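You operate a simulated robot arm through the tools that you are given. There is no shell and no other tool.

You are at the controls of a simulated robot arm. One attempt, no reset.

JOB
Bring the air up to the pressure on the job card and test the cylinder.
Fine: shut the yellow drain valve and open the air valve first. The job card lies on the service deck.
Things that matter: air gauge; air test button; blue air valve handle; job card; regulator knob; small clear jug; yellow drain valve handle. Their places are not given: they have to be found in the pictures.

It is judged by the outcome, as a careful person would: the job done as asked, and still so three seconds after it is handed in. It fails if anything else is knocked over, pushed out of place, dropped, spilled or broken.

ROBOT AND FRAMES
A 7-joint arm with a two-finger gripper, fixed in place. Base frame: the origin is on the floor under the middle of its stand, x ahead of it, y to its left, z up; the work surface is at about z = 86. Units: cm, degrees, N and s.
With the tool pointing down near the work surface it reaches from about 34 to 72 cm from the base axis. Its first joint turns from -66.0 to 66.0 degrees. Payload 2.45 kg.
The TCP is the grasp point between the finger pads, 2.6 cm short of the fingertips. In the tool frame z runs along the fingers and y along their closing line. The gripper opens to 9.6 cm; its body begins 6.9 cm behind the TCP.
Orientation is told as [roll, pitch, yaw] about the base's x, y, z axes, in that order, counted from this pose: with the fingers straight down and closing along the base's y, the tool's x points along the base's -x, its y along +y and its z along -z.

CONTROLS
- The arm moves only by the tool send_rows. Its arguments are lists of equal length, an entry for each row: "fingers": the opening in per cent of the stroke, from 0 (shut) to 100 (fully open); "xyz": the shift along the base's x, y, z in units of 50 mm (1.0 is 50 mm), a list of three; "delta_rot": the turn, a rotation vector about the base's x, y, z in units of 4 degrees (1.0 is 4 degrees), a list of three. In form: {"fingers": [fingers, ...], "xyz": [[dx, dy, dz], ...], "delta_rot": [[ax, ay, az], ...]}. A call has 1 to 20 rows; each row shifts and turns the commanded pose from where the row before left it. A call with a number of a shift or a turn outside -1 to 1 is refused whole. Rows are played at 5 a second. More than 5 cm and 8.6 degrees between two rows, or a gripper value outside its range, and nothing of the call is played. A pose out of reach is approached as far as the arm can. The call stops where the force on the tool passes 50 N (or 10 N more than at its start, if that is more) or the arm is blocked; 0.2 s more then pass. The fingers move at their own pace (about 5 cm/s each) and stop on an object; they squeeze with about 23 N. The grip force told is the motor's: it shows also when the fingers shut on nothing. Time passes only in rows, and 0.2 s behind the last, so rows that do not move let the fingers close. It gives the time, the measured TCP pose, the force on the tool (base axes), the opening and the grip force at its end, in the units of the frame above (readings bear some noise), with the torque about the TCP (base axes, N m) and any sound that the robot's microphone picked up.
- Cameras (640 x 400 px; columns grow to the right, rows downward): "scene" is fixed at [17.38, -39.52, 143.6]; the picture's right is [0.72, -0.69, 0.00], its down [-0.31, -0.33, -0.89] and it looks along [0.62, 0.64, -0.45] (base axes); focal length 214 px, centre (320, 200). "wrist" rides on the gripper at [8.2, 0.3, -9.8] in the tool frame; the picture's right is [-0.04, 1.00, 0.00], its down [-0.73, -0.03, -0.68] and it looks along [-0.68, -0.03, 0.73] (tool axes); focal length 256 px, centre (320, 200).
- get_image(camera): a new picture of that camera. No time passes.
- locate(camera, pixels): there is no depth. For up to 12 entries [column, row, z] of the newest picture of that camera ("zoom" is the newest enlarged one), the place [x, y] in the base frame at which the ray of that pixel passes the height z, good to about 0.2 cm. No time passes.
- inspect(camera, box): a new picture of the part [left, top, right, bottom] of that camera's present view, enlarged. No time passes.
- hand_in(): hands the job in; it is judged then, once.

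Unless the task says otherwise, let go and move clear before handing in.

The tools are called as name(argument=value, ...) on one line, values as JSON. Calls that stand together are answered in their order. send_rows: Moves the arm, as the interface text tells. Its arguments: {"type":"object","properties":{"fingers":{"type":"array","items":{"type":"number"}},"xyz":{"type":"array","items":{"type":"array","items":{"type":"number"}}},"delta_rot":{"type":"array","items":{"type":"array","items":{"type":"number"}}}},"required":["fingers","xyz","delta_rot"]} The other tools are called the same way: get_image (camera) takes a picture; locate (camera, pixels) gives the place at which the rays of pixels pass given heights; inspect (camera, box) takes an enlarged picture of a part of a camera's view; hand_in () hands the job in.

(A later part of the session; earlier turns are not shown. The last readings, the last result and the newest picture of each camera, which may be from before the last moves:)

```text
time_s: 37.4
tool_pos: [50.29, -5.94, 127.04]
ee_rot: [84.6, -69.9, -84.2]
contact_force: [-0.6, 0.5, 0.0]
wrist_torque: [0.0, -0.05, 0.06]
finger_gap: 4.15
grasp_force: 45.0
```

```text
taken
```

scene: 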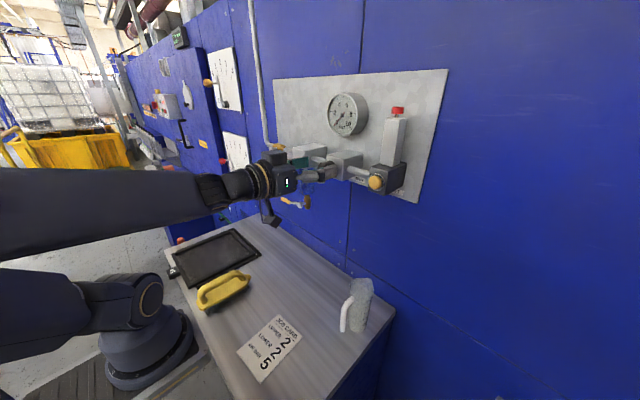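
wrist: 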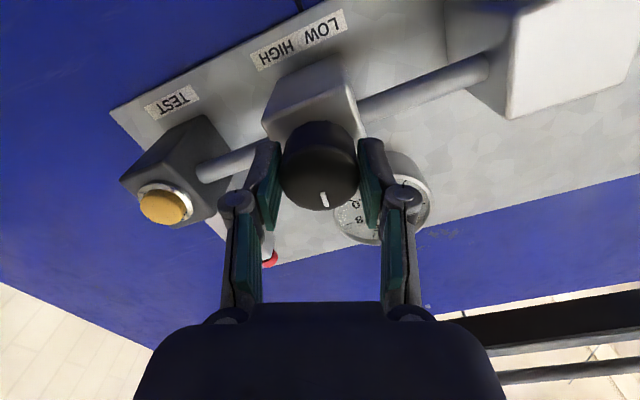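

Regripped (gap 4.15). I turn it another 64° counter-clockwise.

send_rows(fingers=[20, 20, 20, 20, 20, 20, 20, 20, 20, 20, 20, 20, 20, 20, 20, 20], xyz=[[0, 0, 0], [0, 0, 0], [0, 0, 0], [0, 0, 0], [0, 0, 0], [0, 0, 0], [0, 0, 0], [0, 0, 0], [0, 0, 0], [0, 0, 0], [0, 0, 0], [0, 0, 0], [0, 0, 0], [0, 0, 0], [0, 0, 0], [0, 0, 0]], delta_rot=[[-1, 0, 0], [-1, 0, 0], [-1, 0, 0], [-1, 0, 0], [-1, 0, 0], [-1, 0, 0], [-1, 0, 0], [-1, 0, 0], [-1, 0, 0], [-1, 0, 0], [-1, 0, 0], [-1, 0, 0], [-1, 0, 0], [-1, 0, 0], [-1, 0, 0], [-1, 0, 0]])

get_image(camera="wrist")

inspect(camera="scene", box=[270, 80, 410, 210])

```text
time_s: 40.8
tool_pos: [50.27, -5.91, 127.05]
ee_rot: [-87.8, -45.7, 87.1]
contact_force: [-1.2, 11.1, -4.5]
wrist_torque: [0.37, 0.24, 0.28]
finger_gap: 4.08
grasp_force: 45.2
```

```text
taken
```

wrist: 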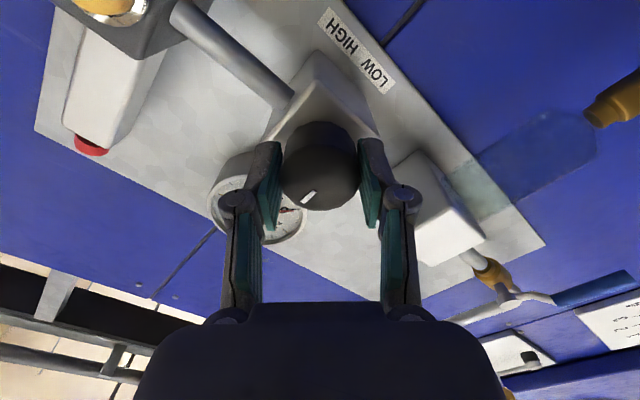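

```text
3.08 times, centred on (340, 145) of scene
```

zoom: 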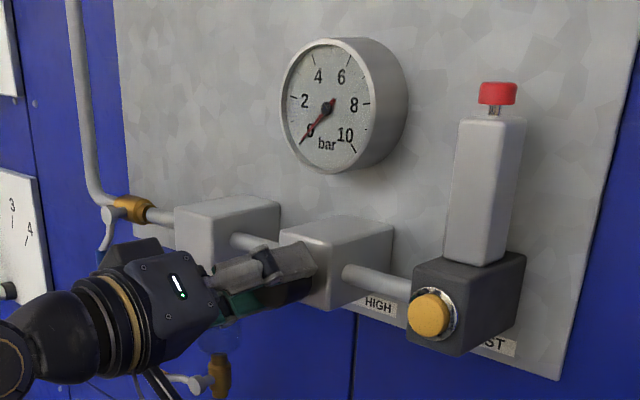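

The mark slipped inside the grip at the end with 0.37 N·m torque: the knob has reached its LOW stop (mark near 12 o'clock). I release it, back off and turn the tool upright again.

send_rows(fingers=[50, 80, 85, 85, 85, 85, 85, 85, 85, 85, 85, 85, 85, 85, 85, 85], xyz=[[0, 0, 0], [0, 0, 0], [0, 0, 0], [0, 0, 0], [-0.25, 0, 0.0], [-0.25, 0, 0.0], [-0.2, 0, 0.1], [0, 0, 0.1], [0, 0, 0], [0, 0, 0], [0, 0, 0], [0, 0, 0], [0, 0, 0], [0, 0, 0], [0, 0, 0], [0, 0, 0]], delta_rot=[[0, 0, 0], [0, 0, 0], [0, 0, 0], [0, 0, 0], [0, 0, 0], [1, 0, 0], [1, 0, 0], [1, 0, 0], [1, 0, 0], [1, 0, 0], [1, 0, 0], [1, 0, 0], [1, 0, 0], [1, 0, 0], [1, 0, 0], [1, 0, 0]])

get_image(camera="wrist")

inspect(camera="scene", box=[270, 80, 410, 210])

```text
time_s: 44.2
tool_pos: [47.94, -6.63, 129.28]
ee_rot: [2.0, -88.0, -2.1]
contact_force: [0.5, -0.4, 0.3]
wrist_torque: [-0.04, 0.01, 0.02]
finger_gap: 8.17
grasp_force: 0.1
out of reach, approached as far as the arm can: row 5, 6, 7
```

```text
taken
```

wrist: 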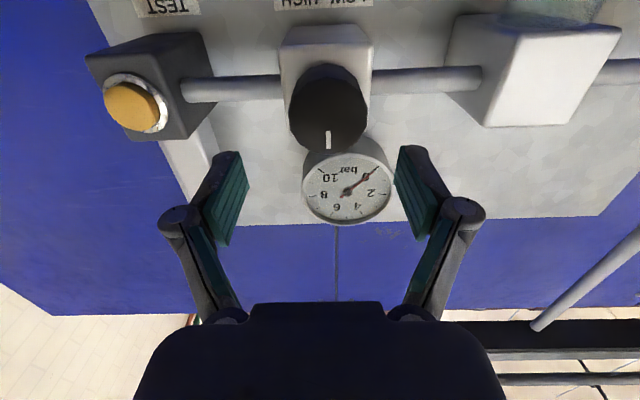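

```text
3.08 times, centred on (340, 145) of scene
```

zoom: 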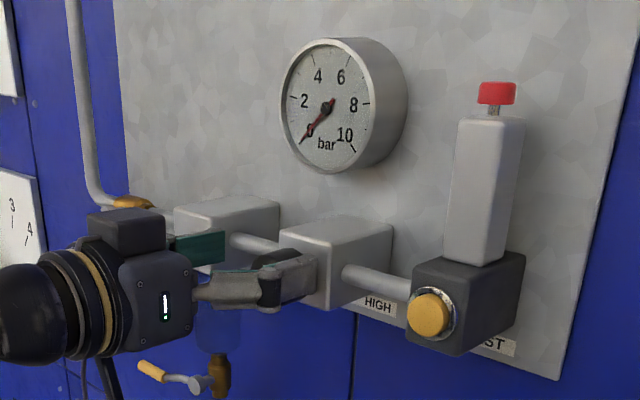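

The knob mark is straight up at its LOW stop, and the gauge still reads 0. Now I move left, above the blue handle's level, to the far side of the blue valve with the fingers closed.

send_rows(fingers=[85, 60, 40, 20, 0, 0, 0, 0, 0, 0, 0], xyz=[[-0.1, 0.3, 0.1], [-0.1, 0.6, 0.1], [-0.1, 0.6, 0.1], [0, 0.6, 0], [0, 0.6, 0], [0, 0.6, 0], [0, 0.6, 0], [0, 0.6, 0], [0, 0.6, 0], [0, 0.6, 0], [0, 0.35, 0]], delta_rot=[[0, 1, 0], [0, 1, 0], [0, 1, 0], [0, 1, 0], [0, 1, 0], [0, 0, 0], [0, 0, 0], [0, 0, 0], [0, 0, 0], [0, 0, 0], [0, 0, 0]])

get_image(camera="wrist")

get_image(camera="scene")

```text
time_s: 46.6
tool_pos: [46.43, 23.78, 130.85]
ee_rot: [0.1, -68.0, -0.1]
contact_force: [-0.3, 0.3, 0.5]
wrist_torque: [0.0, -0.02, 0.01]
finger_gap: 0.0
grasp_force: 22.9
```

```text
taken
```

wrist: 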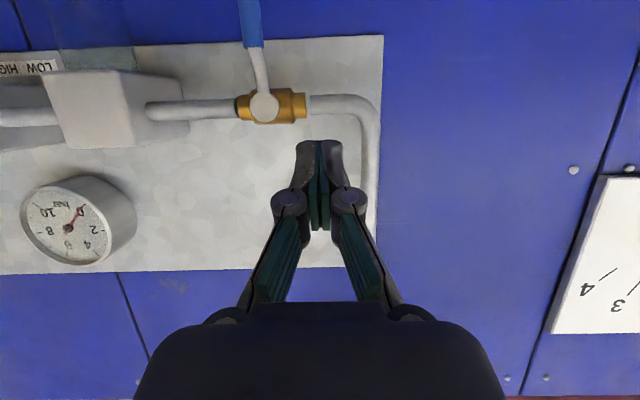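

```text
taken
```

scene: 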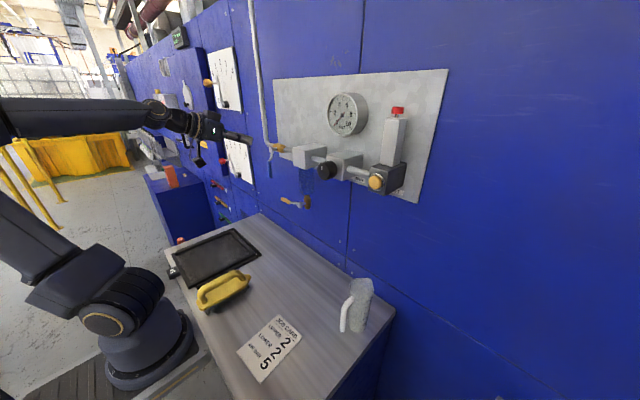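

The tip is left of the blue handle and above it (pose (46.4,23.8,130.9)). I descend beside the handle, staying clear to its left.

send_rows(fingers=[0, 0, 0, 0], xyz=[[0, 0, -0.6], [0, 0, -0.6], [0, 0, -0.6], [0, 0, -0.1]], delta_rot=[[0, 0, 0], [0, 0, 0], [0, 0, 0], [0, 0, 0]])

get_image(camera="wrist")

```text
time_s: 47.6
tool_pos: [46.39, 23.79, 121.16]
ee_rot: [0.0, -68.0, -0.1]
contact_force: [0.0, -0.6, 0.2]
wrist_torque: [0.04, -0.02, -0.02]
finger_gap: 0.0
grasp_force: 23.0
```

```text
taken
```

wrist: 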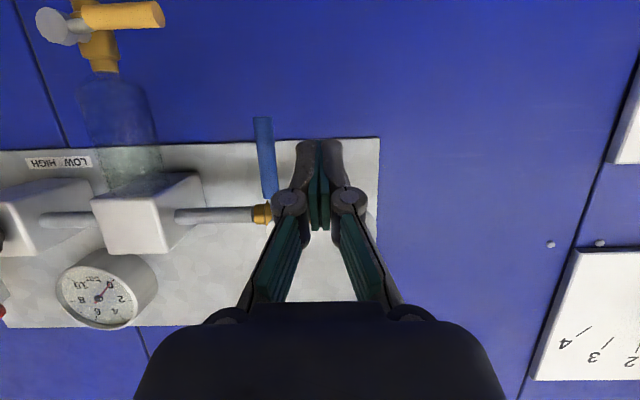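

Clear, with the blue grip at (263,155) to the image-left of my fingertips. I advance 4 cm so the fingers stand beside the grip.

send_rows(fingers=[0, 0, 0], xyz=[[0.3, 0, 0], [0.3, 0, 0], [0.2, 0, 0]], delta_rot=[[0, 0, 0], [0, 0, 0], [0, 0, 0]])

get_image(camera="wrist")

inspect(camera="scene", box=[210, 90, 400, 230])

```text
time_s: 48.4
tool_pos: [50.56, 23.89, 121.3]
ee_rot: [0.0, -68.0, 0.1]
contact_force: [0.6, -0.6, 0.4]
wrist_torque: [-0.01, -0.02, -0.03]
finger_gap: 0.02
grasp_force: 23.2
```

```text
taken
```

wrist: 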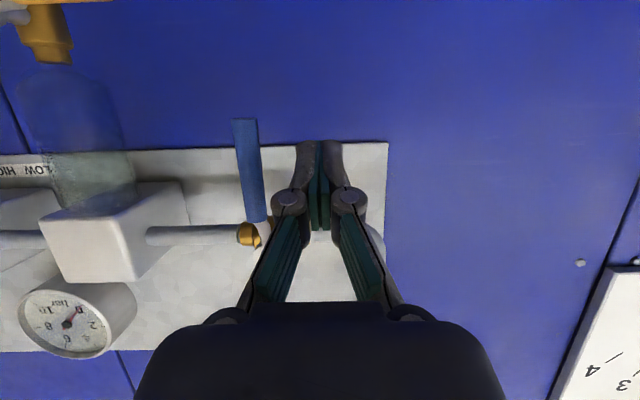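

```text
2.86 times, centred on (305, 160) of scene
```

zoom: 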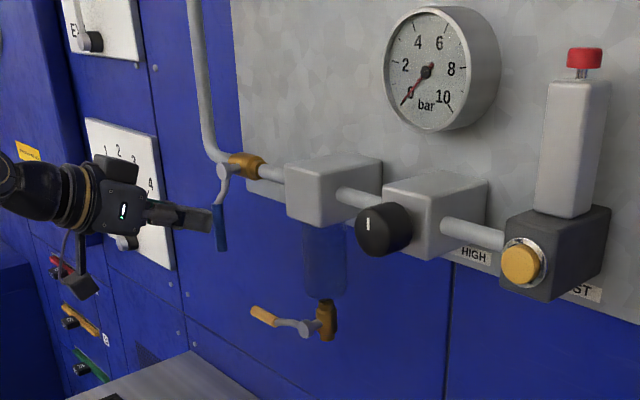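

I'm beside the blue grip. I push gently toward -y (the opening direction along the flow) in small steps.

send_rows(fingers=[0, 0, 0, 0, 0], xyz=[[0, -0.1, 0], [0, -0.1, 0], [0, -0.1, 0], [0, -0.1, 0], [0, -0.1, 0]], delta_rot=[[0, 0, 0], [0, 0, 0], [0, 0, 0], [0, 0, 0], [0, 0, 0]])

get_image(camera="wrist")

```text
time_s: 49.6
tool_pos: [50.47, 21.85, 121.25]
ee_rot: [-0.3, -68.1, 0.8]
contact_force: [9.4, 28.9, -7.1]
wrist_torque: [0.21, 0.05, 0.52]
finger_gap: 0.0
grasp_force: 23.0
```

```text
taken
```

wrist: 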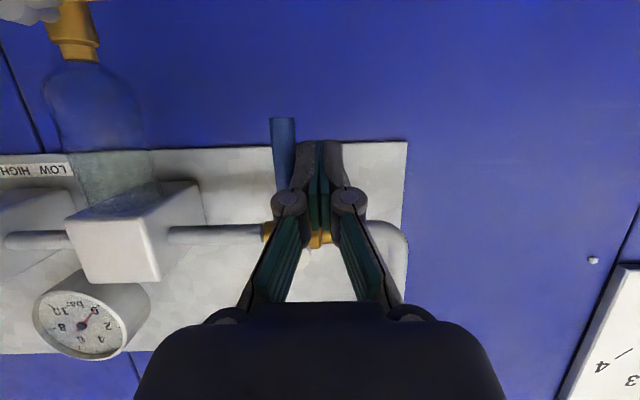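

Blocked: 29 N with the handle still vertical at (283,150), so that side is its closed stop. I back off, go round in front of the handle and push it the other way (+y).

send_rows(fingers=[0, 0, 0, 0, 0, 0, 0, 0, 0, 0, 0], xyz=[[0, 0.2, 0], [0, 0.2, 0], [-0.4, 0, 0], [-0.5, 0, 0], [-0.1, 0, 0], [0, -0.5, 0], [0, -0.6, 0], [0, -0.4, 0], [0, -0.15, 0], [0, 0, 0], [0, 0, 0]], delta_rot=[[0, 0, 0], [0, 0, 0], [0, 0, 0], [0, 0, 0], [0, 0, 0], [0, 0, 0], [0, 0, 0], [0, 0, 0], [0, 0, 0], [0, 0, 0], [0, 0, 0]])

get_image(camera="wrist")

```text
time_s: 52.0
tool_pos: [45.46, 15.01, 121.29]
ee_rot: [0.0, -68.0, -0.1]
contact_force: [0.6, -0.3, 0.0]
wrist_torque: [0.0, 0.01, 0.02]
finger_gap: 0.01
grasp_force: 22.9
```

```text
taken
```

wrist: 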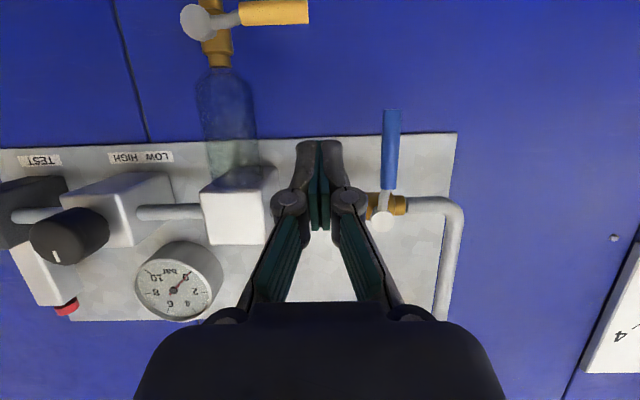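

The blue handle is unchanged at (390,150). I advance on its other side (y=15) to be beside the grip.

send_rows(fingers=[0, 0, 0, 0], xyz=[[0.35, 0.1, 0], [0.35, 0, 0], [0.3, 0, 0], [0, 0, 0]], delta_rot=[[0, 0, 0], [0, 0, 0], [0, 0, 0], [0, 0, 0]])

send_rows(fingers=[0, 0, 0, 0, 0, 0], xyz=[[0, 0.1, 0], [0, 0.1, 0], [0, 0.1, 0], [0, 0.1, 0], [0, 0.1, 0], [0, 0.1, 0]], delta_rot=[[0, 0, 0], [0, 0, 0], [0, 0, 0], [0, 0, 0], [0, 0, 0], [0, 0, 0]])

get_image(camera="wrist")

```text
time_s: 53.0
tool_pos: [50.57, 15.61, 121.34]
ee_rot: [-0.1, -68.0, 0.0]
contact_force: [0.3, -0.5, -0.3]
wrist_torque: [0.04, 0.0, 0.01]
finger_gap: 0.0
grasp_force: 23.1
```

```text
time_s: 54.4
tool_pos: [50.48, 18.38, 121.25]
ee_rot: [0.0, -68.0, -0.1]
contact_force: [0.8, -3.5, -0.3]
wrist_torque: [0.01, -0.01, -0.06]
finger_gap: 0.0
grasp_force: 23.0
```

```text
taken
```

wrist: 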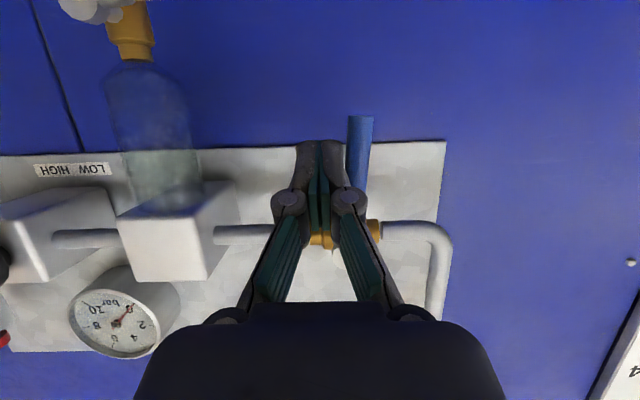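

Now the handle yields (about 3.5 N, starting to tilt). I carry it along the arc toward level.

send_rows(fingers=[0, 0, 0, 0, 0, 0, 0, 0], xyz=[[0, 0.09, 0], [0, 0.09, 0.01], [0, 0.09, 0.01], [0, 0.09, 0.02], [0, 0.09, 0.02], [0, 0.1, 0.055], [0, 0.1, 0.06], [0, 0.1, 0.065]], delta_rot=[[0, 0, 0], [0, 0, 0], [0, 0, 0], [0, 0, 0], [0, 0, 0], [0, 0, 0], [0, 0, 0], [0, 0, 0]])

get_image(camera="wrist")

inspect(camera="scene", box=[210, 90, 400, 230])

```text
time_s: 56.2
tool_pos: [50.46, 22.27, 122.33]
ee_rot: [-0.1, -68.0, 0.1]
contact_force: [-1.6, -4.4, -0.6]
wrist_torque: [0.03, -0.03, -0.04]
finger_gap: 0.0
grasp_force: 22.5
```

```text
taken
```

wrist: 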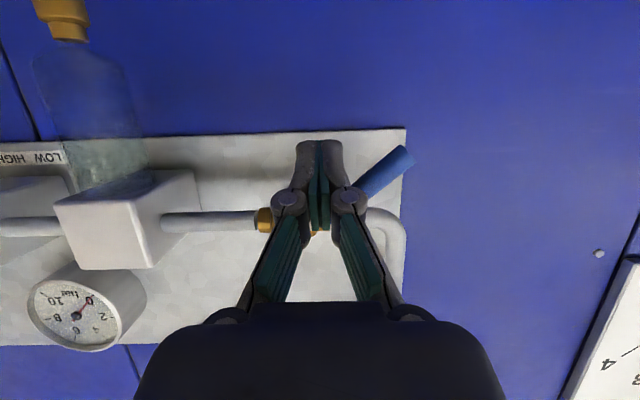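

```text
2.86 times, centred on (305, 160) of scene
```

zoom: 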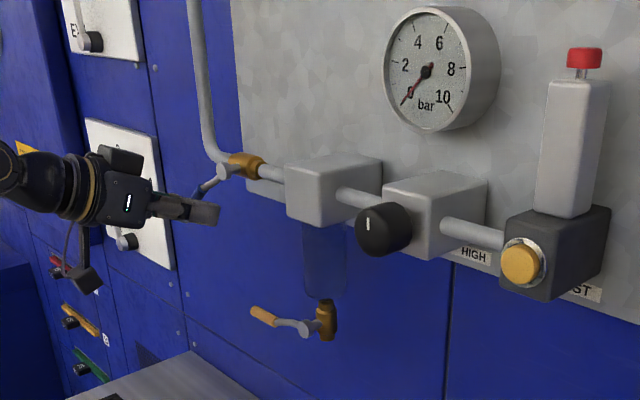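

The blue handle is past 50° and the gauge still reads 0 as intended. I continue upward to level, watching for the stop.

send_rows(fingers=[0, 0, 0, 0, 0], xyz=[[0, 0.07, 0.1], [0, 0.06, 0.12], [0, 0.05, 0.13], [0, 0.04, 0.14], [0, 0.02, 0.08]], delta_rot=[[0, 0, 0], [0, 0, 0], [0, 0, 0], [0, 0, 0], [0, 0, 0]])

get_image(camera="wrist")

inspect(camera="scene", box=[210, 90, 400, 230])

```text
time_s: 57.4
tool_pos: [50.45, 23.52, 125.33]
ee_rot: [0.0, -68.0, 0.0]
contact_force: [-1.0, 2.1, -5.4]
wrist_torque: [-0.09, 0.05, 0.09]
finger_gap: 0.01
grasp_force: 23.3
```

```text
taken
```

wrist: 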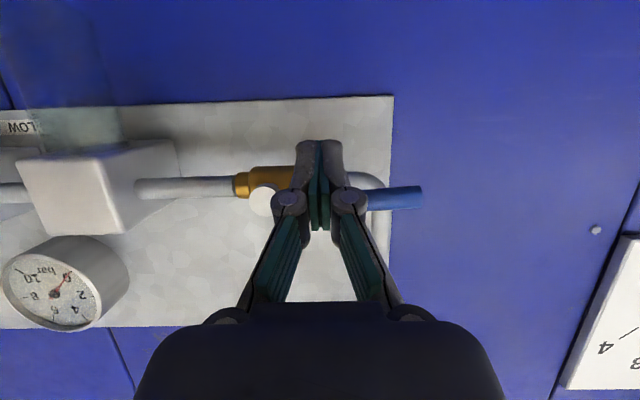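

```text
2.86 times, centred on (305, 160) of scene
```

zoom: 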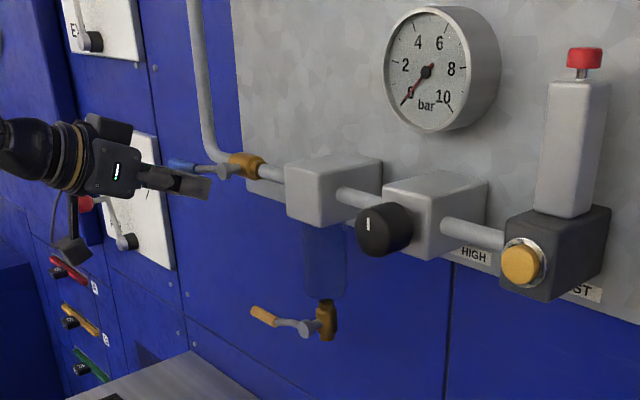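

The blue lever is nearly level along the pipe (grip at (400,196)). A small extra lift to make sure it sits on its open stop.

send_rows(fingers=[0, 0, 0, 0], xyz=[[0, 0, 0.05], [0, 0, 0.05], [0, 0, 0.04], [0, 0, 0]], delta_rot=[[0, 0, 0], [0, 0, 0], [0, 0, 0], [0, 0, 0]])

get_image(camera="wrist")

```text
time_s: 58.4
tool_pos: [50.38, 23.41, 125.68]
ee_rot: [-0.5, -67.3, 0.3]
contact_force: [-2.9, 2.0, -33.2]
wrist_torque: [-0.24, 0.35, 0.05]
finger_gap: 0.01
grasp_force: 23.2
```

```text
taken
```

wrist: 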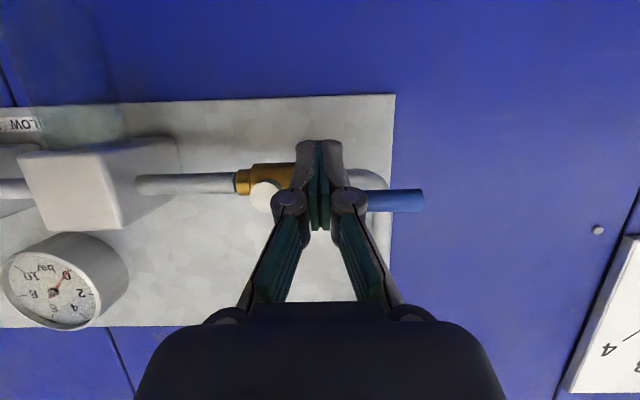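

33 N against the stop: the air valve is fully open, and the gauge shows 0 with the regulator at LOW. I drop clear, back off, and return to the knob's standoff position in the horizontal pose.

send_rows(fingers=[0, 0, 0, 0, 0, 0, 0, 0, 0, 20, 40, 60, 80, 85, 85, 85], xyz=[[0, 0, -0.15], [0, 0, -0.2], [-0.5, 0, 0], [-0.5, 0, 0.2], [0, 0, 0.4], [0, -0.5, 0.4], [0, -0.6, 0.4], [0, -0.6, 0.1], [0, -0.6, 0], [0, -0.6, 0], [0, -0.6, 0], [0, -0.6, 0], [0, -0.6, 0], [0, -0.6, 0], [0, -0.6, 0], [0.2, -0.6, 0]], delta_rot=[[0, 0, 0], [0, 0, 0], [0, 0, 0], [0, 0, 0], [0, 0, 0], [0, 0, 0], [0, 0, 0], [0, 0, 0], [0, 0, 0], [0, 0, 0], [0, -1, 0], [0, -1, 0], [0, -1, 0], [0, -1, 0], [0, -1, 0], [0, 0, 0]])

get_image(camera="wrist")

inspect(camera="scene", box=[230, 80, 430, 220])

```text
time_s: 61.8
tool_pos: [46.54, -9.17, 131.77]
ee_rot: [-1.2, -88.0, 1.4]
contact_force: [0.3, -0.3, 0.1]
wrist_torque: [-0.02, 0.04, 0.04]
finger_gap: 8.17
grasp_force: 0.0
```

```text
taken
```

wrist: 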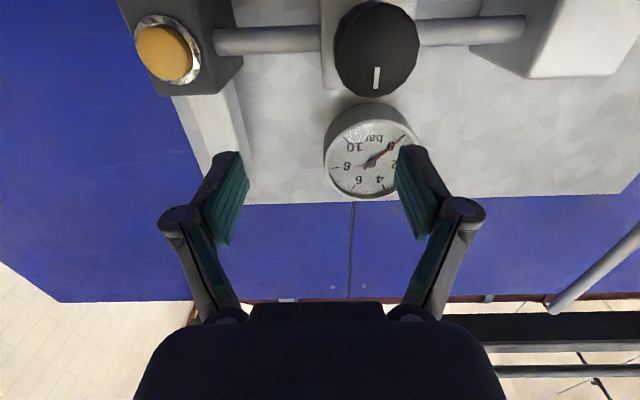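

```text
2.86 times, centred on (330, 150) of scene
```

zoom: 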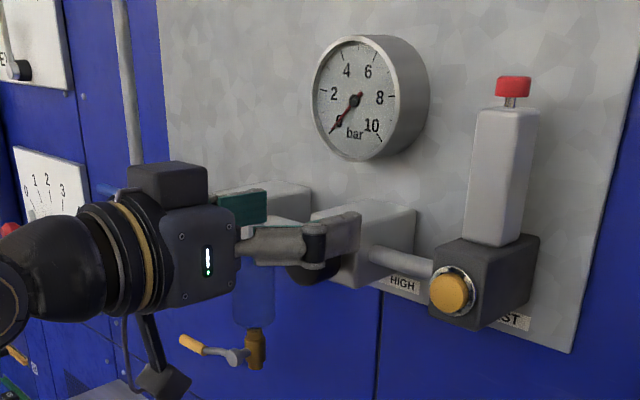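

The gauge stays at 0 with everything open and the regulator low; nothing occludes the gauge at (355,100) zoomed. I pre-turn the tool by -64° at standoff so that I can turn the knob clockwise.

send_rows(fingers=[100, 100, 100, 100, 100, 100, 100, 100, 100, 100, 100, 100, 100, 100, 100, 100], xyz=[[0.0, 0.1, 0], [0.0, 0.1, 0], [0.0, 0.1, 0], [0.0, 0.1, 0], [0.0, 0.1, 0], [0.0, 0.13, 0], [0, 0, -0.1], [0, 0, -0.1], [0, 0, -0.1], [0.05, 0, -0.1], [0.05, 0, -0.1], [0.05, 0, 0], [0.05, 0, 0], [0, 0, 0], [0, 0, 0], [0, 0, 0]], delta_rot=[[-1, 0, 0], [-1, 0, 0], [-1, 0, 0], [-1, 0, 0], [-1, 0, 0], [-1, 0, 0], [-1, 0, 0], [-1, 0, 0], [-1, 0, 0], [-1, 0, 0], [-1, 0, 0], [-1, 0, 0], [-1, 0, 0], [-1, 0, 0], [-1, 0, 0], [-1, 0, 0]])

get_image(camera="wrist")

```text
time_s: 65.2
tool_pos: [47.84, -6.04, 129.68]
ee_rot: [-89.0, -25.8, 87.8]
contact_force: [0.0, 0.4, -0.8]
wrist_torque: [-0.02, 0.01, -0.02]
finger_gap: 9.61
grasp_force: 0.1
out of reach, approached as far as the arm can: row 11
```

```text
taken
```

wrist: 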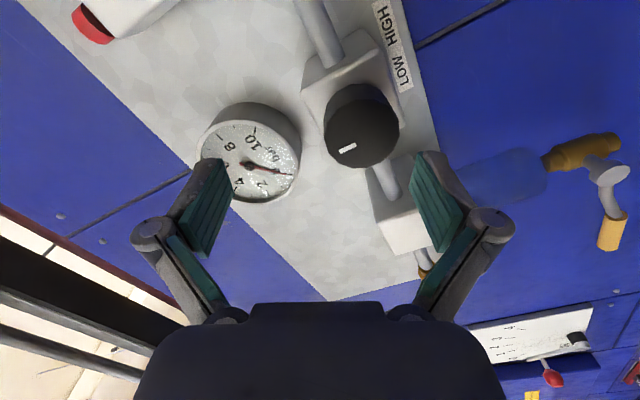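

Turned, with the knob ahead at (360,125). I align to the knob axis and advance.

send_rows(fingers=[100, 100, 100, 100, 100, 100], xyz=[[0.05, 0, -0.25], [0.05, 0, -0.27], [0.1, 0, 0], [0.1, 0, 0], [0.1, 0, 0], [0.08, 0, 0]], delta_rot=[[0, 0, 0], [0, 0, 0], [0, 0, 0], [0, 0, 0], [0, 0, 0], [0, 0, 0]])

get_image(camera="wrist")

```text
time_s: 66.6
tool_pos: [51.09, -6.29, 127.96]
ee_rot: [-89.0, -26.0, 87.9]
contact_force: [-0.2, -1.2, -0.1]
wrist_torque: [-0.02, -0.03, 0.0]
finger_gap: 9.58
grasp_force: 0.1
out of reach, approached as far as the arm can: row 1, 2
```

```text
taken
```

wrist: 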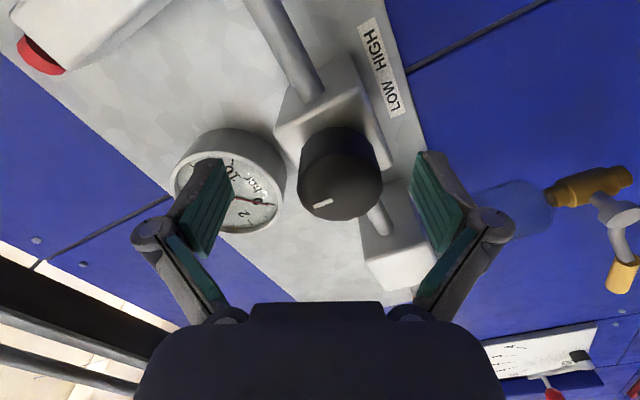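

I ended 0.9 cm too high and too far forward with no contact. I correct to (50.25,-6.05,127.05).

send_rows(fingers=[100, 100, 100], xyz=[[-0.06, 0.02, -0.09], [-0.1, 0.03, -0.09], [0, 0, 0]], delta_rot=[[0, 0, 0], [0, 0, 0], [0, 0, 0]])

get_image(camera="wrist")

```text
time_s: 67.4
tool_pos: [50.26, -6.04, 127.0]
ee_rot: [-89.1, -26.0, 87.8]
contact_force: [0.1, 0.1, 0.4]
wrist_torque: [0.02, 0.0, -0.02]
finger_gap: 9.6
grasp_force: 0.0
```

```text
taken
```

wrist: 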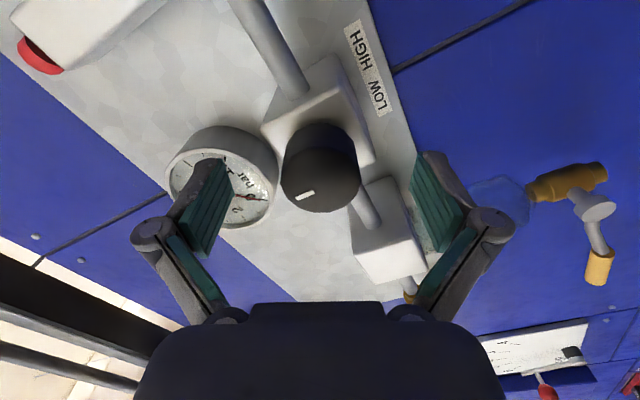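

Aligned at (50.26,-6.04,127.0). I close on the knob and then check the gauge before turning.

send_rows(fingers=[60, 40, 20, 20, 20], xyz=[[0, 0, 0], [0, 0, 0], [0, 0, 0], [0, 0, 0], [0, 0, 0]], delta_rot=[[0, 0, 0], [0, 0, 0], [0, 0, 0], [0, 0, 0], [0, 0, 0]])

send_rows(fingers=[20, 20, 20, 20, 20, 20, 20, 20], xyz=[[0, 0, 0], [0, 0, 0], [0, 0, 0], [0, 0, 0], [0, 0, 0], [0, 0, 0], [0, 0, 0], [0, 0, 0]], delta_rot=[[1, 0, 0], [1, 0, 0], [1, 0, 0], [1, 0, 0], [1, 0, 0], [0, 0, 0], [0, 0, 0], [0, 0, 0]])

inspect(camera="scene", box=[310, 75, 380, 145])

get_image(camera="wrist")

```text
time_s: 68.6
tool_pos: [50.37, -6.02, 126.9]
ee_rot: [-89.0, -26.0, 87.7]
contact_force: [-1.8, 0.6, -2.5]
wrist_torque: [0.02, 0.03, 0.07]
finger_gap: 4.12
grasp_force: 40.7
```

```text
time_s: 70.4
tool_pos: [50.37, -6.0, 126.87]
ee_rot: [-87.9, -46.0, 87.0]
contact_force: [-3.3, 2.3, -7.3]
wrist_torque: [0.03, 0.21, 0.17]
finger_gap: 4.05
grasp_force: 45.2
```

```text
5.71 times, centred on (345, 110) of scene
```

zoom: 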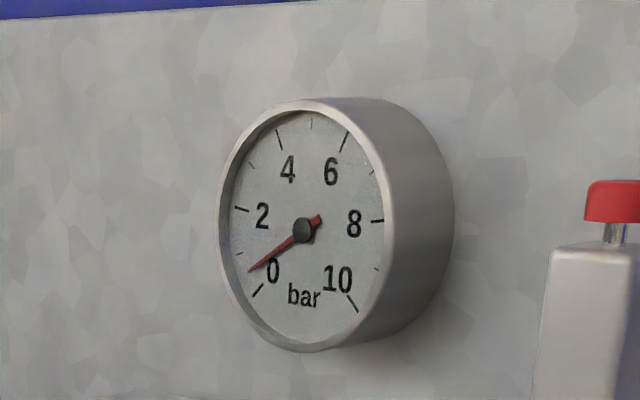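

```text
taken
```

wrist: 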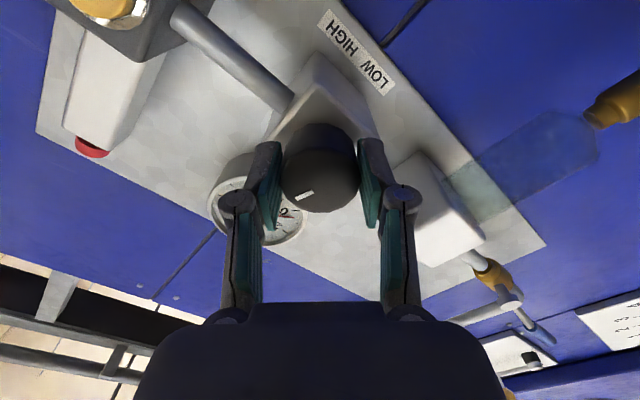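

The gauge has risen to about 0.7 bar after 20° clockwise, so pressure follows the knob (about 27° per bar). I continue 60° more.

send_rows(fingers=[20, 20, 20, 20, 20, 20, 20, 20, 20, 20, 20, 20, 20, 20, 20, 20, 20, 20], xyz=[[0, 0, 0], [0, 0, 0], [0, 0, 0], [0, 0, 0], [0, 0, 0], [0, 0, 0], [0, 0, 0], [0, 0, 0], [0, 0, 0], [0, 0, 0], [0, 0, 0], [0, 0, 0], [0, 0, 0], [0, 0, 0], [0, 0, 0], [0, 0, 0], [0, 0, 0], [0, 0, 0]], delta_rot=[[1, 0, 0], [1, 0, 0], [1, 0, 0], [1, 0, 0], [1, 0, 0], [1, 0, 0], [1, 0, 0], [1, 0, 0], [1, 0, 0], [1, 0, 0], [1, 0, 0], [1, 0, 0], [1, 0, 0], [1, 0, 0], [1, 0, 0], [0, 0, 0], [0, 0, 0], [0, 0, 0]])

inspect(camera="scene", box=[310, 75, 380, 145])

get_image(camera="wrist")

```text
time_s: 74.2
tool_pos: [50.33, -6.04, 126.89]
ee_rot: [82.9, -73.9, -82.4]
contact_force: [-0.5, 9.2, -8.5]
wrist_torque: [-0.01, 0.47, 0.24]
finger_gap: 4.11
grasp_force: 45.6
```

```text
5.71 times, centred on (345, 110) of scene
```

zoom: 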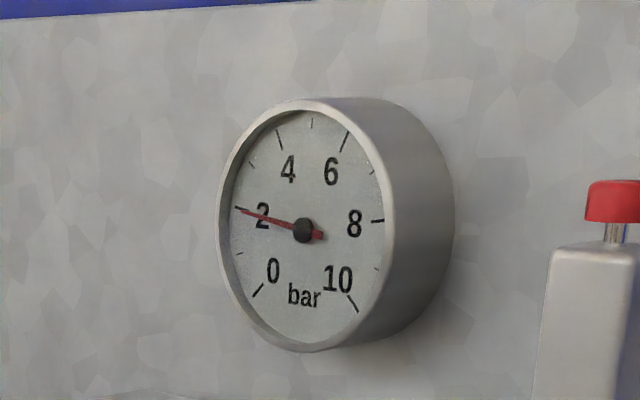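

```text
taken
```

wrist: 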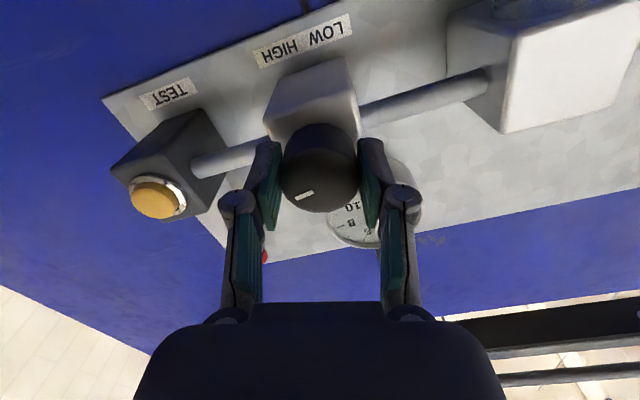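

The gauge reads about 2 bar after 80°. I wait one second to see whether it's still creeping.

send_rows(fingers=[20, 20, 20, 20, 20], xyz=[[0, 0, 0], [0, 0, 0], [0, 0, 0], [0, 0, 0], [0, 0, 0]], delta_rot=[[0, 0, 0], [0, 0, 0], [0, 0, 0], [0, 0, 0], [0, 0, 0]])

inspect(camera="scene", box=[310, 75, 380, 145])

```text
time_s: 75.4
tool_pos: [50.42, -5.93, 126.98]
ee_rot: [82.8, -73.8, -82.5]
contact_force: [-1.1, 10.8, -10.6]
wrist_torque: [0.0, 0.35, 0.23]
finger_gap: 4.12
grasp_force: 44.7
```

```text
5.71 times, centred on (345, 110) of scene
```

zoom: 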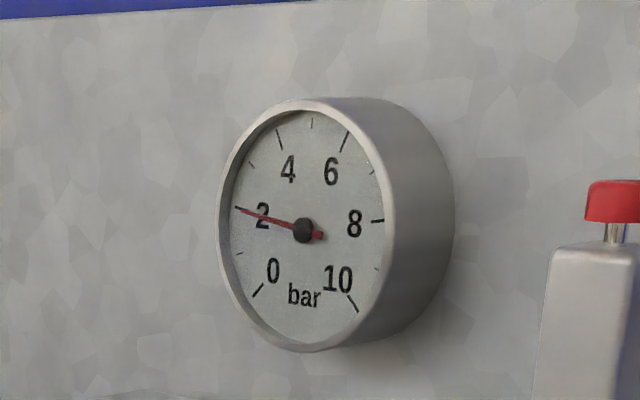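

It holds steady at 2 bar. I turn another 40° clockwise, to the edge of the proven wrist range.

send_rows(fingers=[20, 20, 20, 20, 20, 20, 20, 20, 20, 20, 20, 20, 20], xyz=[[0, 0, 0], [0, 0, 0], [0, 0, 0], [0, 0, 0], [0, 0, 0], [0, 0, 0], [0, 0, 0], [0, 0, 0], [0, 0, 0], [0, 0, 0], [0, 0, 0], [0, 0, 0], [0, 0, 0]], delta_rot=[[1, 0, 0], [1, 0, 0], [1, 0, 0], [1, 0, 0], [1, 0, 0], [1, 0, 0], [1, 0, 0], [1, 0, 0], [1, 0, 0], [1, 0, 0], [0, 0, 0], [0, 0, 0], [0, 0, 0]])

inspect(camera="scene", box=[310, 75, 380, 145])

get_image(camera="wrist")

```text
time_s: 78.2
tool_pos: [50.38, -5.95, 126.99]
ee_rot: [88.6, -34.1, -87.5]
contact_force: [-4.5, 14.9, -8.4]
wrist_torque: [0.05, 0.21, 0.55]
finger_gap: 4.1
grasp_force: 45.4
```

```text
5.71 times, centred on (345, 110) of scene
```

zoom: 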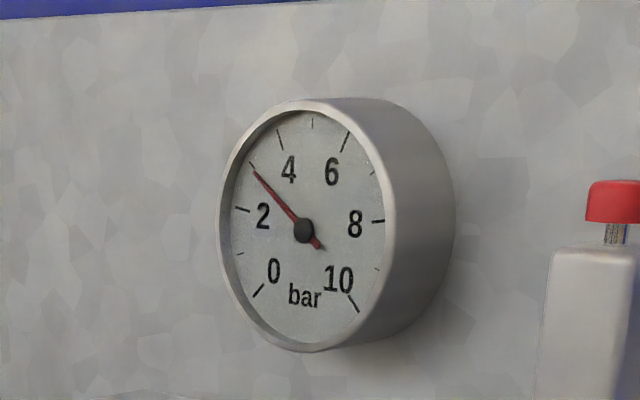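

```text
taken
```

wrist: 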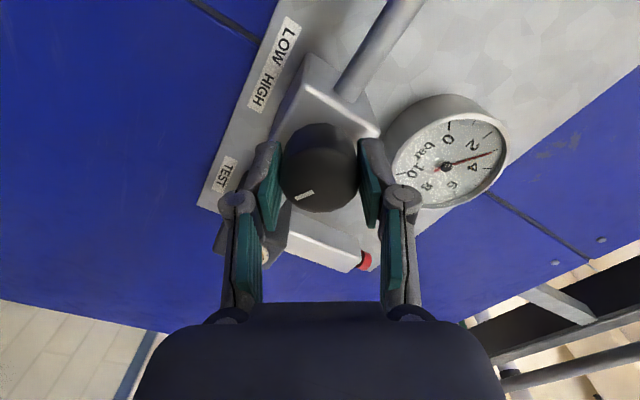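

3.0 bar at 120° of turn, so 40° per bar; 80° more is needed. I release, rotate the open gripper back, and regrip.

send_rows(fingers=[50, 80, 90, 90, 90, 90, 90, 90, 90, 90, 90, 90, 90, 90, 90, 90, 90, 90, 90], xyz=[[0, 0, 0], [0, 0, 0], [0, 0, 0], [0, 0, 0], [0, 0, 0], [0, 0, 0], [0, 0, 0], [0, 0, 0], [0, 0, 0], [0, 0, 0], [0, 0, 0], [0, 0, 0], [0, 0, 0], [0, 0, 0], [0, 0, 0], [0, 0, 0], [0, 0, 0], [0, 0, 0], [0, 0, 0]], delta_rot=[[0, 0, 0], [0, 0, 0], [0, 0, 0], [0, 0, 0], [-1, 0, 0], [-1, 0, 0], [-1, 0, 0], [-1, 0, 0], [-1, 0, 0], [-1, 0, 0], [-1, 0, 0], [-1, 0, 0], [-1, 0, 0], [-1, 0, 0], [-1, 0, 0], [-1, 0, 0], [-1, 0, 0], [-1, 0, 0], [-1, 0, 0]])

inspect(camera="scene", box=[310, 75, 380, 145])

```text
time_s: 82.2
tool_pos: [50.19, -6.0, 127.02]
ee_rot: [-63.8, -85.5, 63.7]
contact_force: [-0.2, -0.5, -0.2]
wrist_torque: [0.0, 0.0, -0.01]
finger_gap: 8.63
grasp_force: 0.1
```

```text
5.71 times, centred on (345, 110) of scene
```

zoom: 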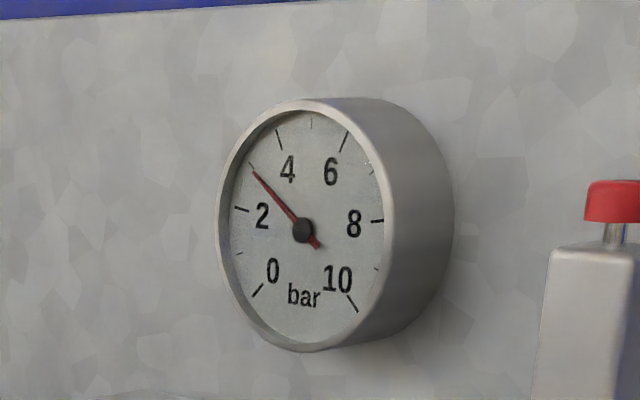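

The pressure held at 3 bar when released. I rotate back another 40° and close on the knob again.

send_rows(fingers=[90, 90, 90, 90, 90, 90, 90, 90, 90, 90, 60, 40, 20, 20, 20], xyz=[[0, 0, 0], [0, 0, 0], [0, 0, 0], [0, 0, 0], [0, 0, 0], [0, 0, 0], [0, 0, 0], [0, 0, 0], [0, 0, 0], [0, 0, 0], [0, 0, 0], [0, 0, 0], [0, 0, 0], [0, 0, 0], [0, 0, 0]], delta_rot=[[-1, 0, 0], [-1, 0, 0], [-1, 0, 0], [-1, 0, 0], [-1, 0, 0], [-1, 0, 0], [-1, 0, 0], [-1, 0, 0], [-1, 0, 0], [-1, 0, 0], [0, 0, 0], [0, 0, 0], [0, 0, 0], [0, 0, 0], [0, 0, 0]])

get_image(camera="wrist")

inspect(camera="scene", box=[310, 75, 380, 145])

```text
time_s: 85.4
tool_pos: [50.25, -6.07, 126.92]
ee_rot: [-87.9, -45.9, 87.1]
contact_force: [-2.0, 1.8, -2.6]
wrist_torque: [-0.03, 0.0, 0.13]
finger_gap: 4.12
grasp_force: 44.8
```

```text
taken
```

wrist: 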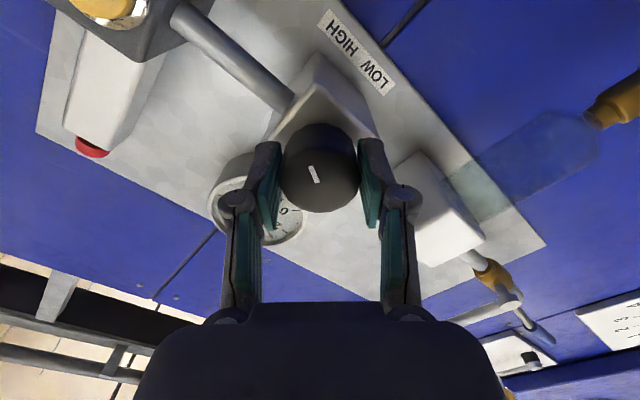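

```text
5.71 times, centred on (345, 110) of scene
```

zoom: 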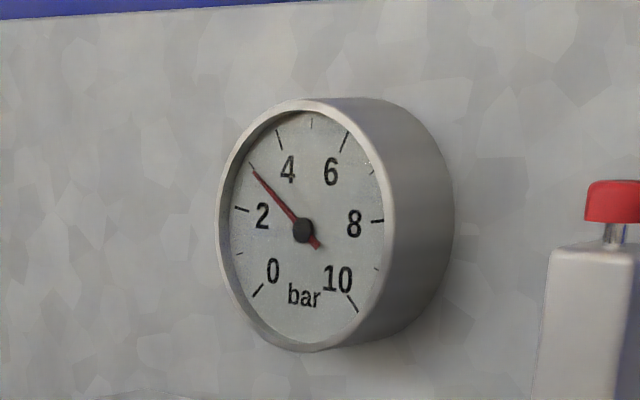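

Regripped with 3 bar held. I turn 68° clockwise, expecting about 4.7 bar, and then I'll fine-tune.

send_rows(fingers=[20, 20, 20, 20, 20, 20, 20, 20, 20, 20, 20, 20, 20, 20, 20, 20, 20, 20, 20, 20], xyz=[[0, 0, 0], [0, 0, 0], [0, 0, 0], [0, 0, 0], [0, 0, 0], [0, 0, 0], [0, 0, 0], [0, 0, 0], [0, 0, 0], [0, 0, 0], [0, 0, 0], [0, 0, 0], [0, 0, 0], [0, 0, 0], [0, 0, 0], [0, 0, 0], [0, 0, 0], [0, 0, 0], [0, 0, 0], [0, 0, 0]], delta_rot=[[1, 0, 0], [1, 0, 0], [1, 0, 0], [1, 0, 0], [1, 0, 0], [1, 0, 0], [1, 0, 0], [1, 0, 0], [1, 0, 0], [1, 0, 0], [1, 0, 0], [1, 0, 0], [1, 0, 0], [1, 0, 0], [1, 0, 0], [1, 0, 0], [1, 0, 0], [0, 0, 0], [0, 0, 0], [0, 0, 0]])

inspect(camera="scene", box=[325, 90, 370, 135])

get_image(camera="wrist")

```text
time_s: 89.6
tool_pos: [50.25, -6.06, 126.95]
ee_rot: [85.2, -65.9, -84.7]
contact_force: [-4.3, 11.2, -12.1]
wrist_torque: [0.01, 0.76, 0.36]
finger_gap: 4.1
grasp_force: 45.3
```

```text
8.89 times, centred on (348, 112) of scene
```

zoom: 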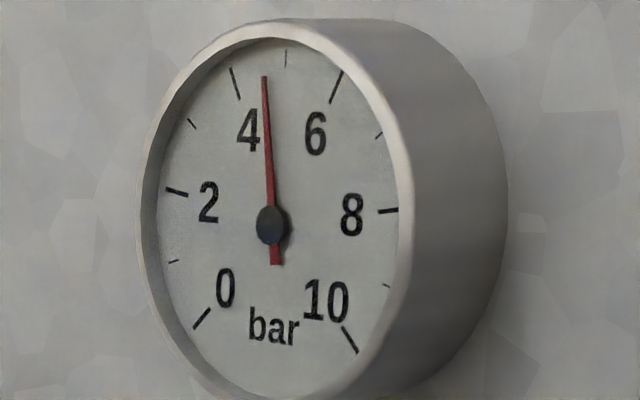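

```text
taken
```

wrist: 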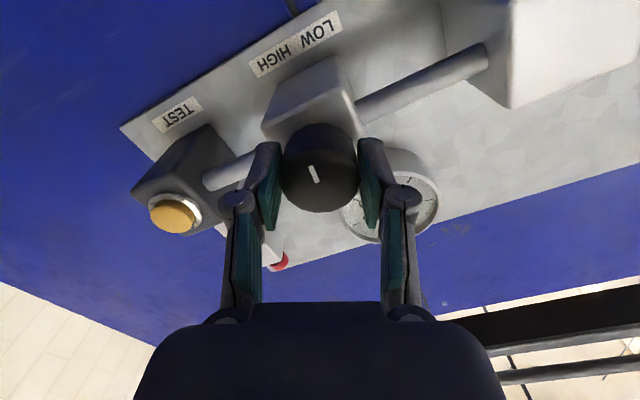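

Correcting for parallax (hub drawn at (272,226), dial centre at about (281,226)), the needle is 7.6° left of the 5 mark, so about 4.72 bar. I turn another 11.2°.

send_rows(fingers=[20, 20, 20, 20, 20, 20, 20], xyz=[[0, 0, 0], [0, 0, 0], [0, 0, 0], [0, 0, 0], [0, 0, 0], [0, 0, 0], [0, 0, 0]], delta_rot=[[1, 0, 0], [1, 0, 0], [0.8, 0, 0], [0, 0, 0], [0, 0, 0], [0, 0, 0], [0, 0, 0]])

inspect(camera="scene", box=[325, 90, 370, 135])

inspect(camera="wrist", box=[330, 120, 470, 260])

```text
time_s: 91.2
tool_pos: [50.32, -5.97, 126.88]
ee_rot: [87.1, -54.8, -86.3]
contact_force: [-1.7, 11.9, -12.9]
wrist_torque: [-0.02, 0.34, 0.33]
finger_gap: 4.13
grasp_force: 44.9
```

```text
8.89 times, centred on (348, 112) of scene
```

zoom: 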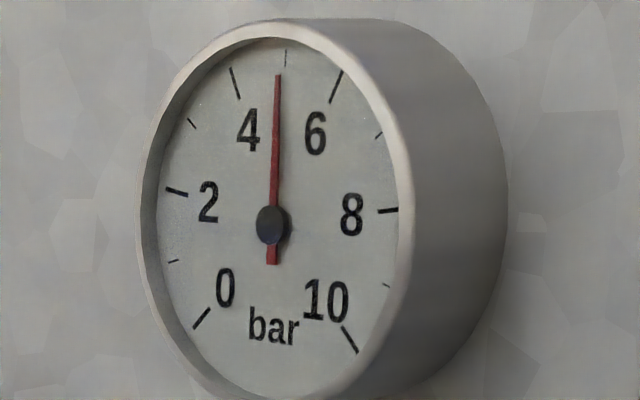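

```text
2.86 times, centred on (400, 190) of wrist
```

zoom: 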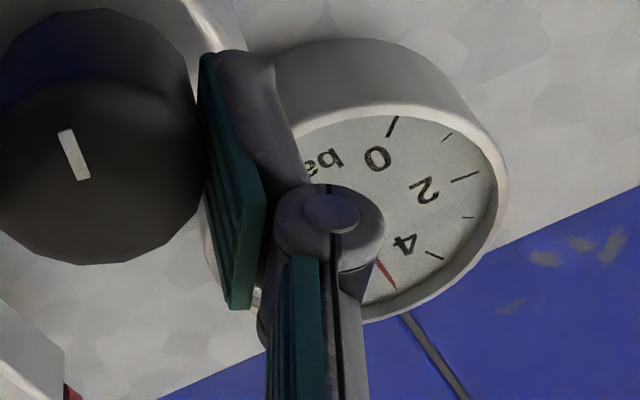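

The needle direction (6,-150) is now parallel to the 5-bar axis: 5.0 bar. I release the knob gently and back off while levelling the tool.

send_rows(fingers=[50, 80, 90, 90, 90, 90, 90, 90, 90, 90, 90, 90, 90, 90, 90, 90], xyz=[[0, 0, 0], [0, 0, 0], [0, 0, 0], [0, 0, 0], [-0.2, 0, 0], [-0.2, 0, 0.1], [-0.2, 0, 0.2], [0, 0, 0.1], [0, 0, 0.1], [0, 0, 0], [0, 0, 0], [0, 0, 0], [0, 0, 0], [0, 0, 0], [0, 0, 0], [0, 0, 0]], delta_rot=[[0, 0, 0], [0, 0, 0], [0, 0, 0], [0, 0, 0], [0, 0, 0], [0, 0, 0], [0, 0, 0], [-1, 0, 0], [-1, 0, 0], [-1, 0, 0], [-1, 0, 0], [-1, 0, 0], [-1, 0, 0], [-1, 0, 0], [-1, 0, 0], [-0.8, 0, 0]])

inspect(camera="scene", box=[325, 90, 370, 135])

get_image(camera="wrist")

get_image(camera="scene")

```text
time_s: 94.6
tool_pos: [47.65, -6.23, 129.87]
ee_rot: [-2.1, -88.0, 2.1]
contact_force: [-0.2, 0.3, -0.2]
wrist_torque: [-0.01, 0.0, 0.03]
finger_gap: 8.66
grasp_force: 0.1
out of reach, approached as far as the arm can: row 6
```

```text
8.89 times, centred on (348, 112) of scene
```

zoom: 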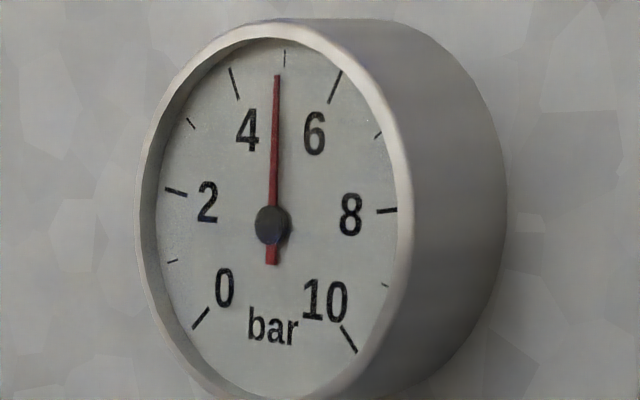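

```text
taken
```

wrist: 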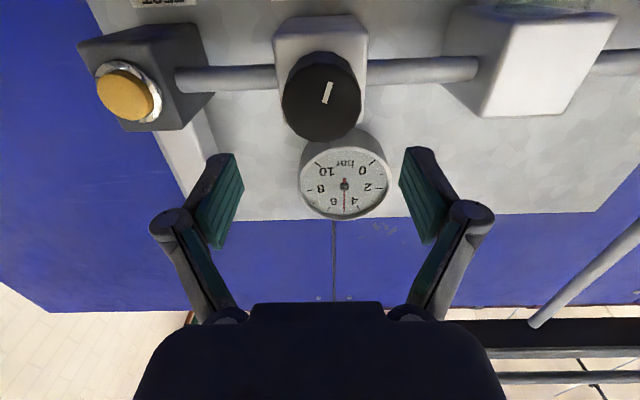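

```text
taken
```

scene: 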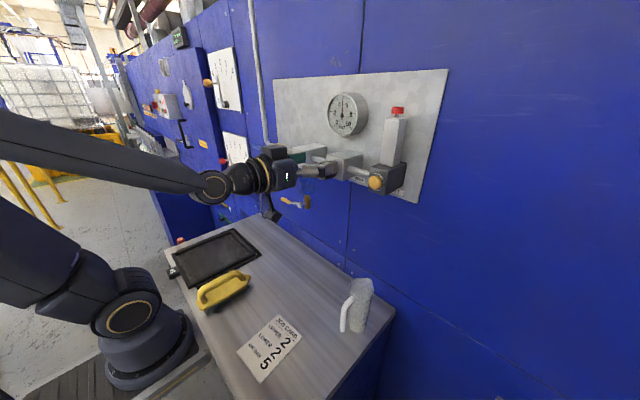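

The scene gauge still reads 5 after letting go. I check it from the wrist camera as well (gauge at (344,185)).

inspect(camera="wrist", box=[290, 130, 400, 230])

inspect(camera="wrist", box=[70, 10, 220, 150])

locate(camera="wrist", pixels=[[125, 95, 126.5], [125, 95, 127.5], [125, 95, 128.5]])

```text
4.00 times, centred on (345, 180) of wrist
```

zoom: 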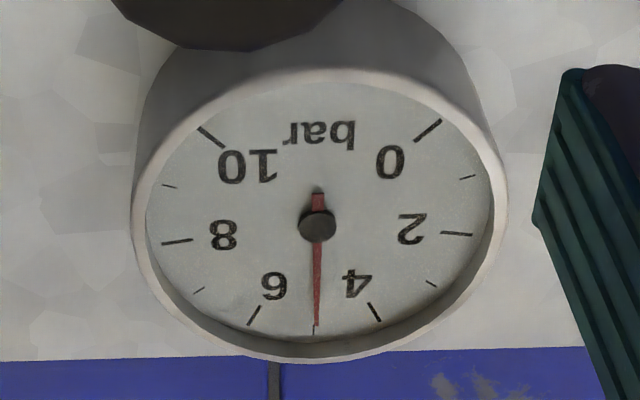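

```text
2.86 times, centred on (145, 80) of wrist
```

zoom: 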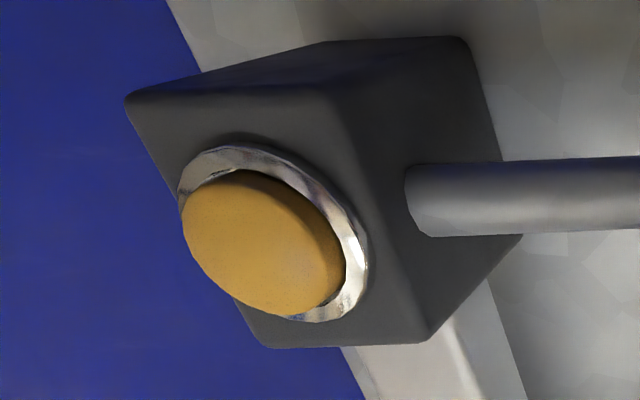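

```text
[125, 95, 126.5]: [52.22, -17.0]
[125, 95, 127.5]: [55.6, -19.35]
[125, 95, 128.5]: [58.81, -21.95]
```

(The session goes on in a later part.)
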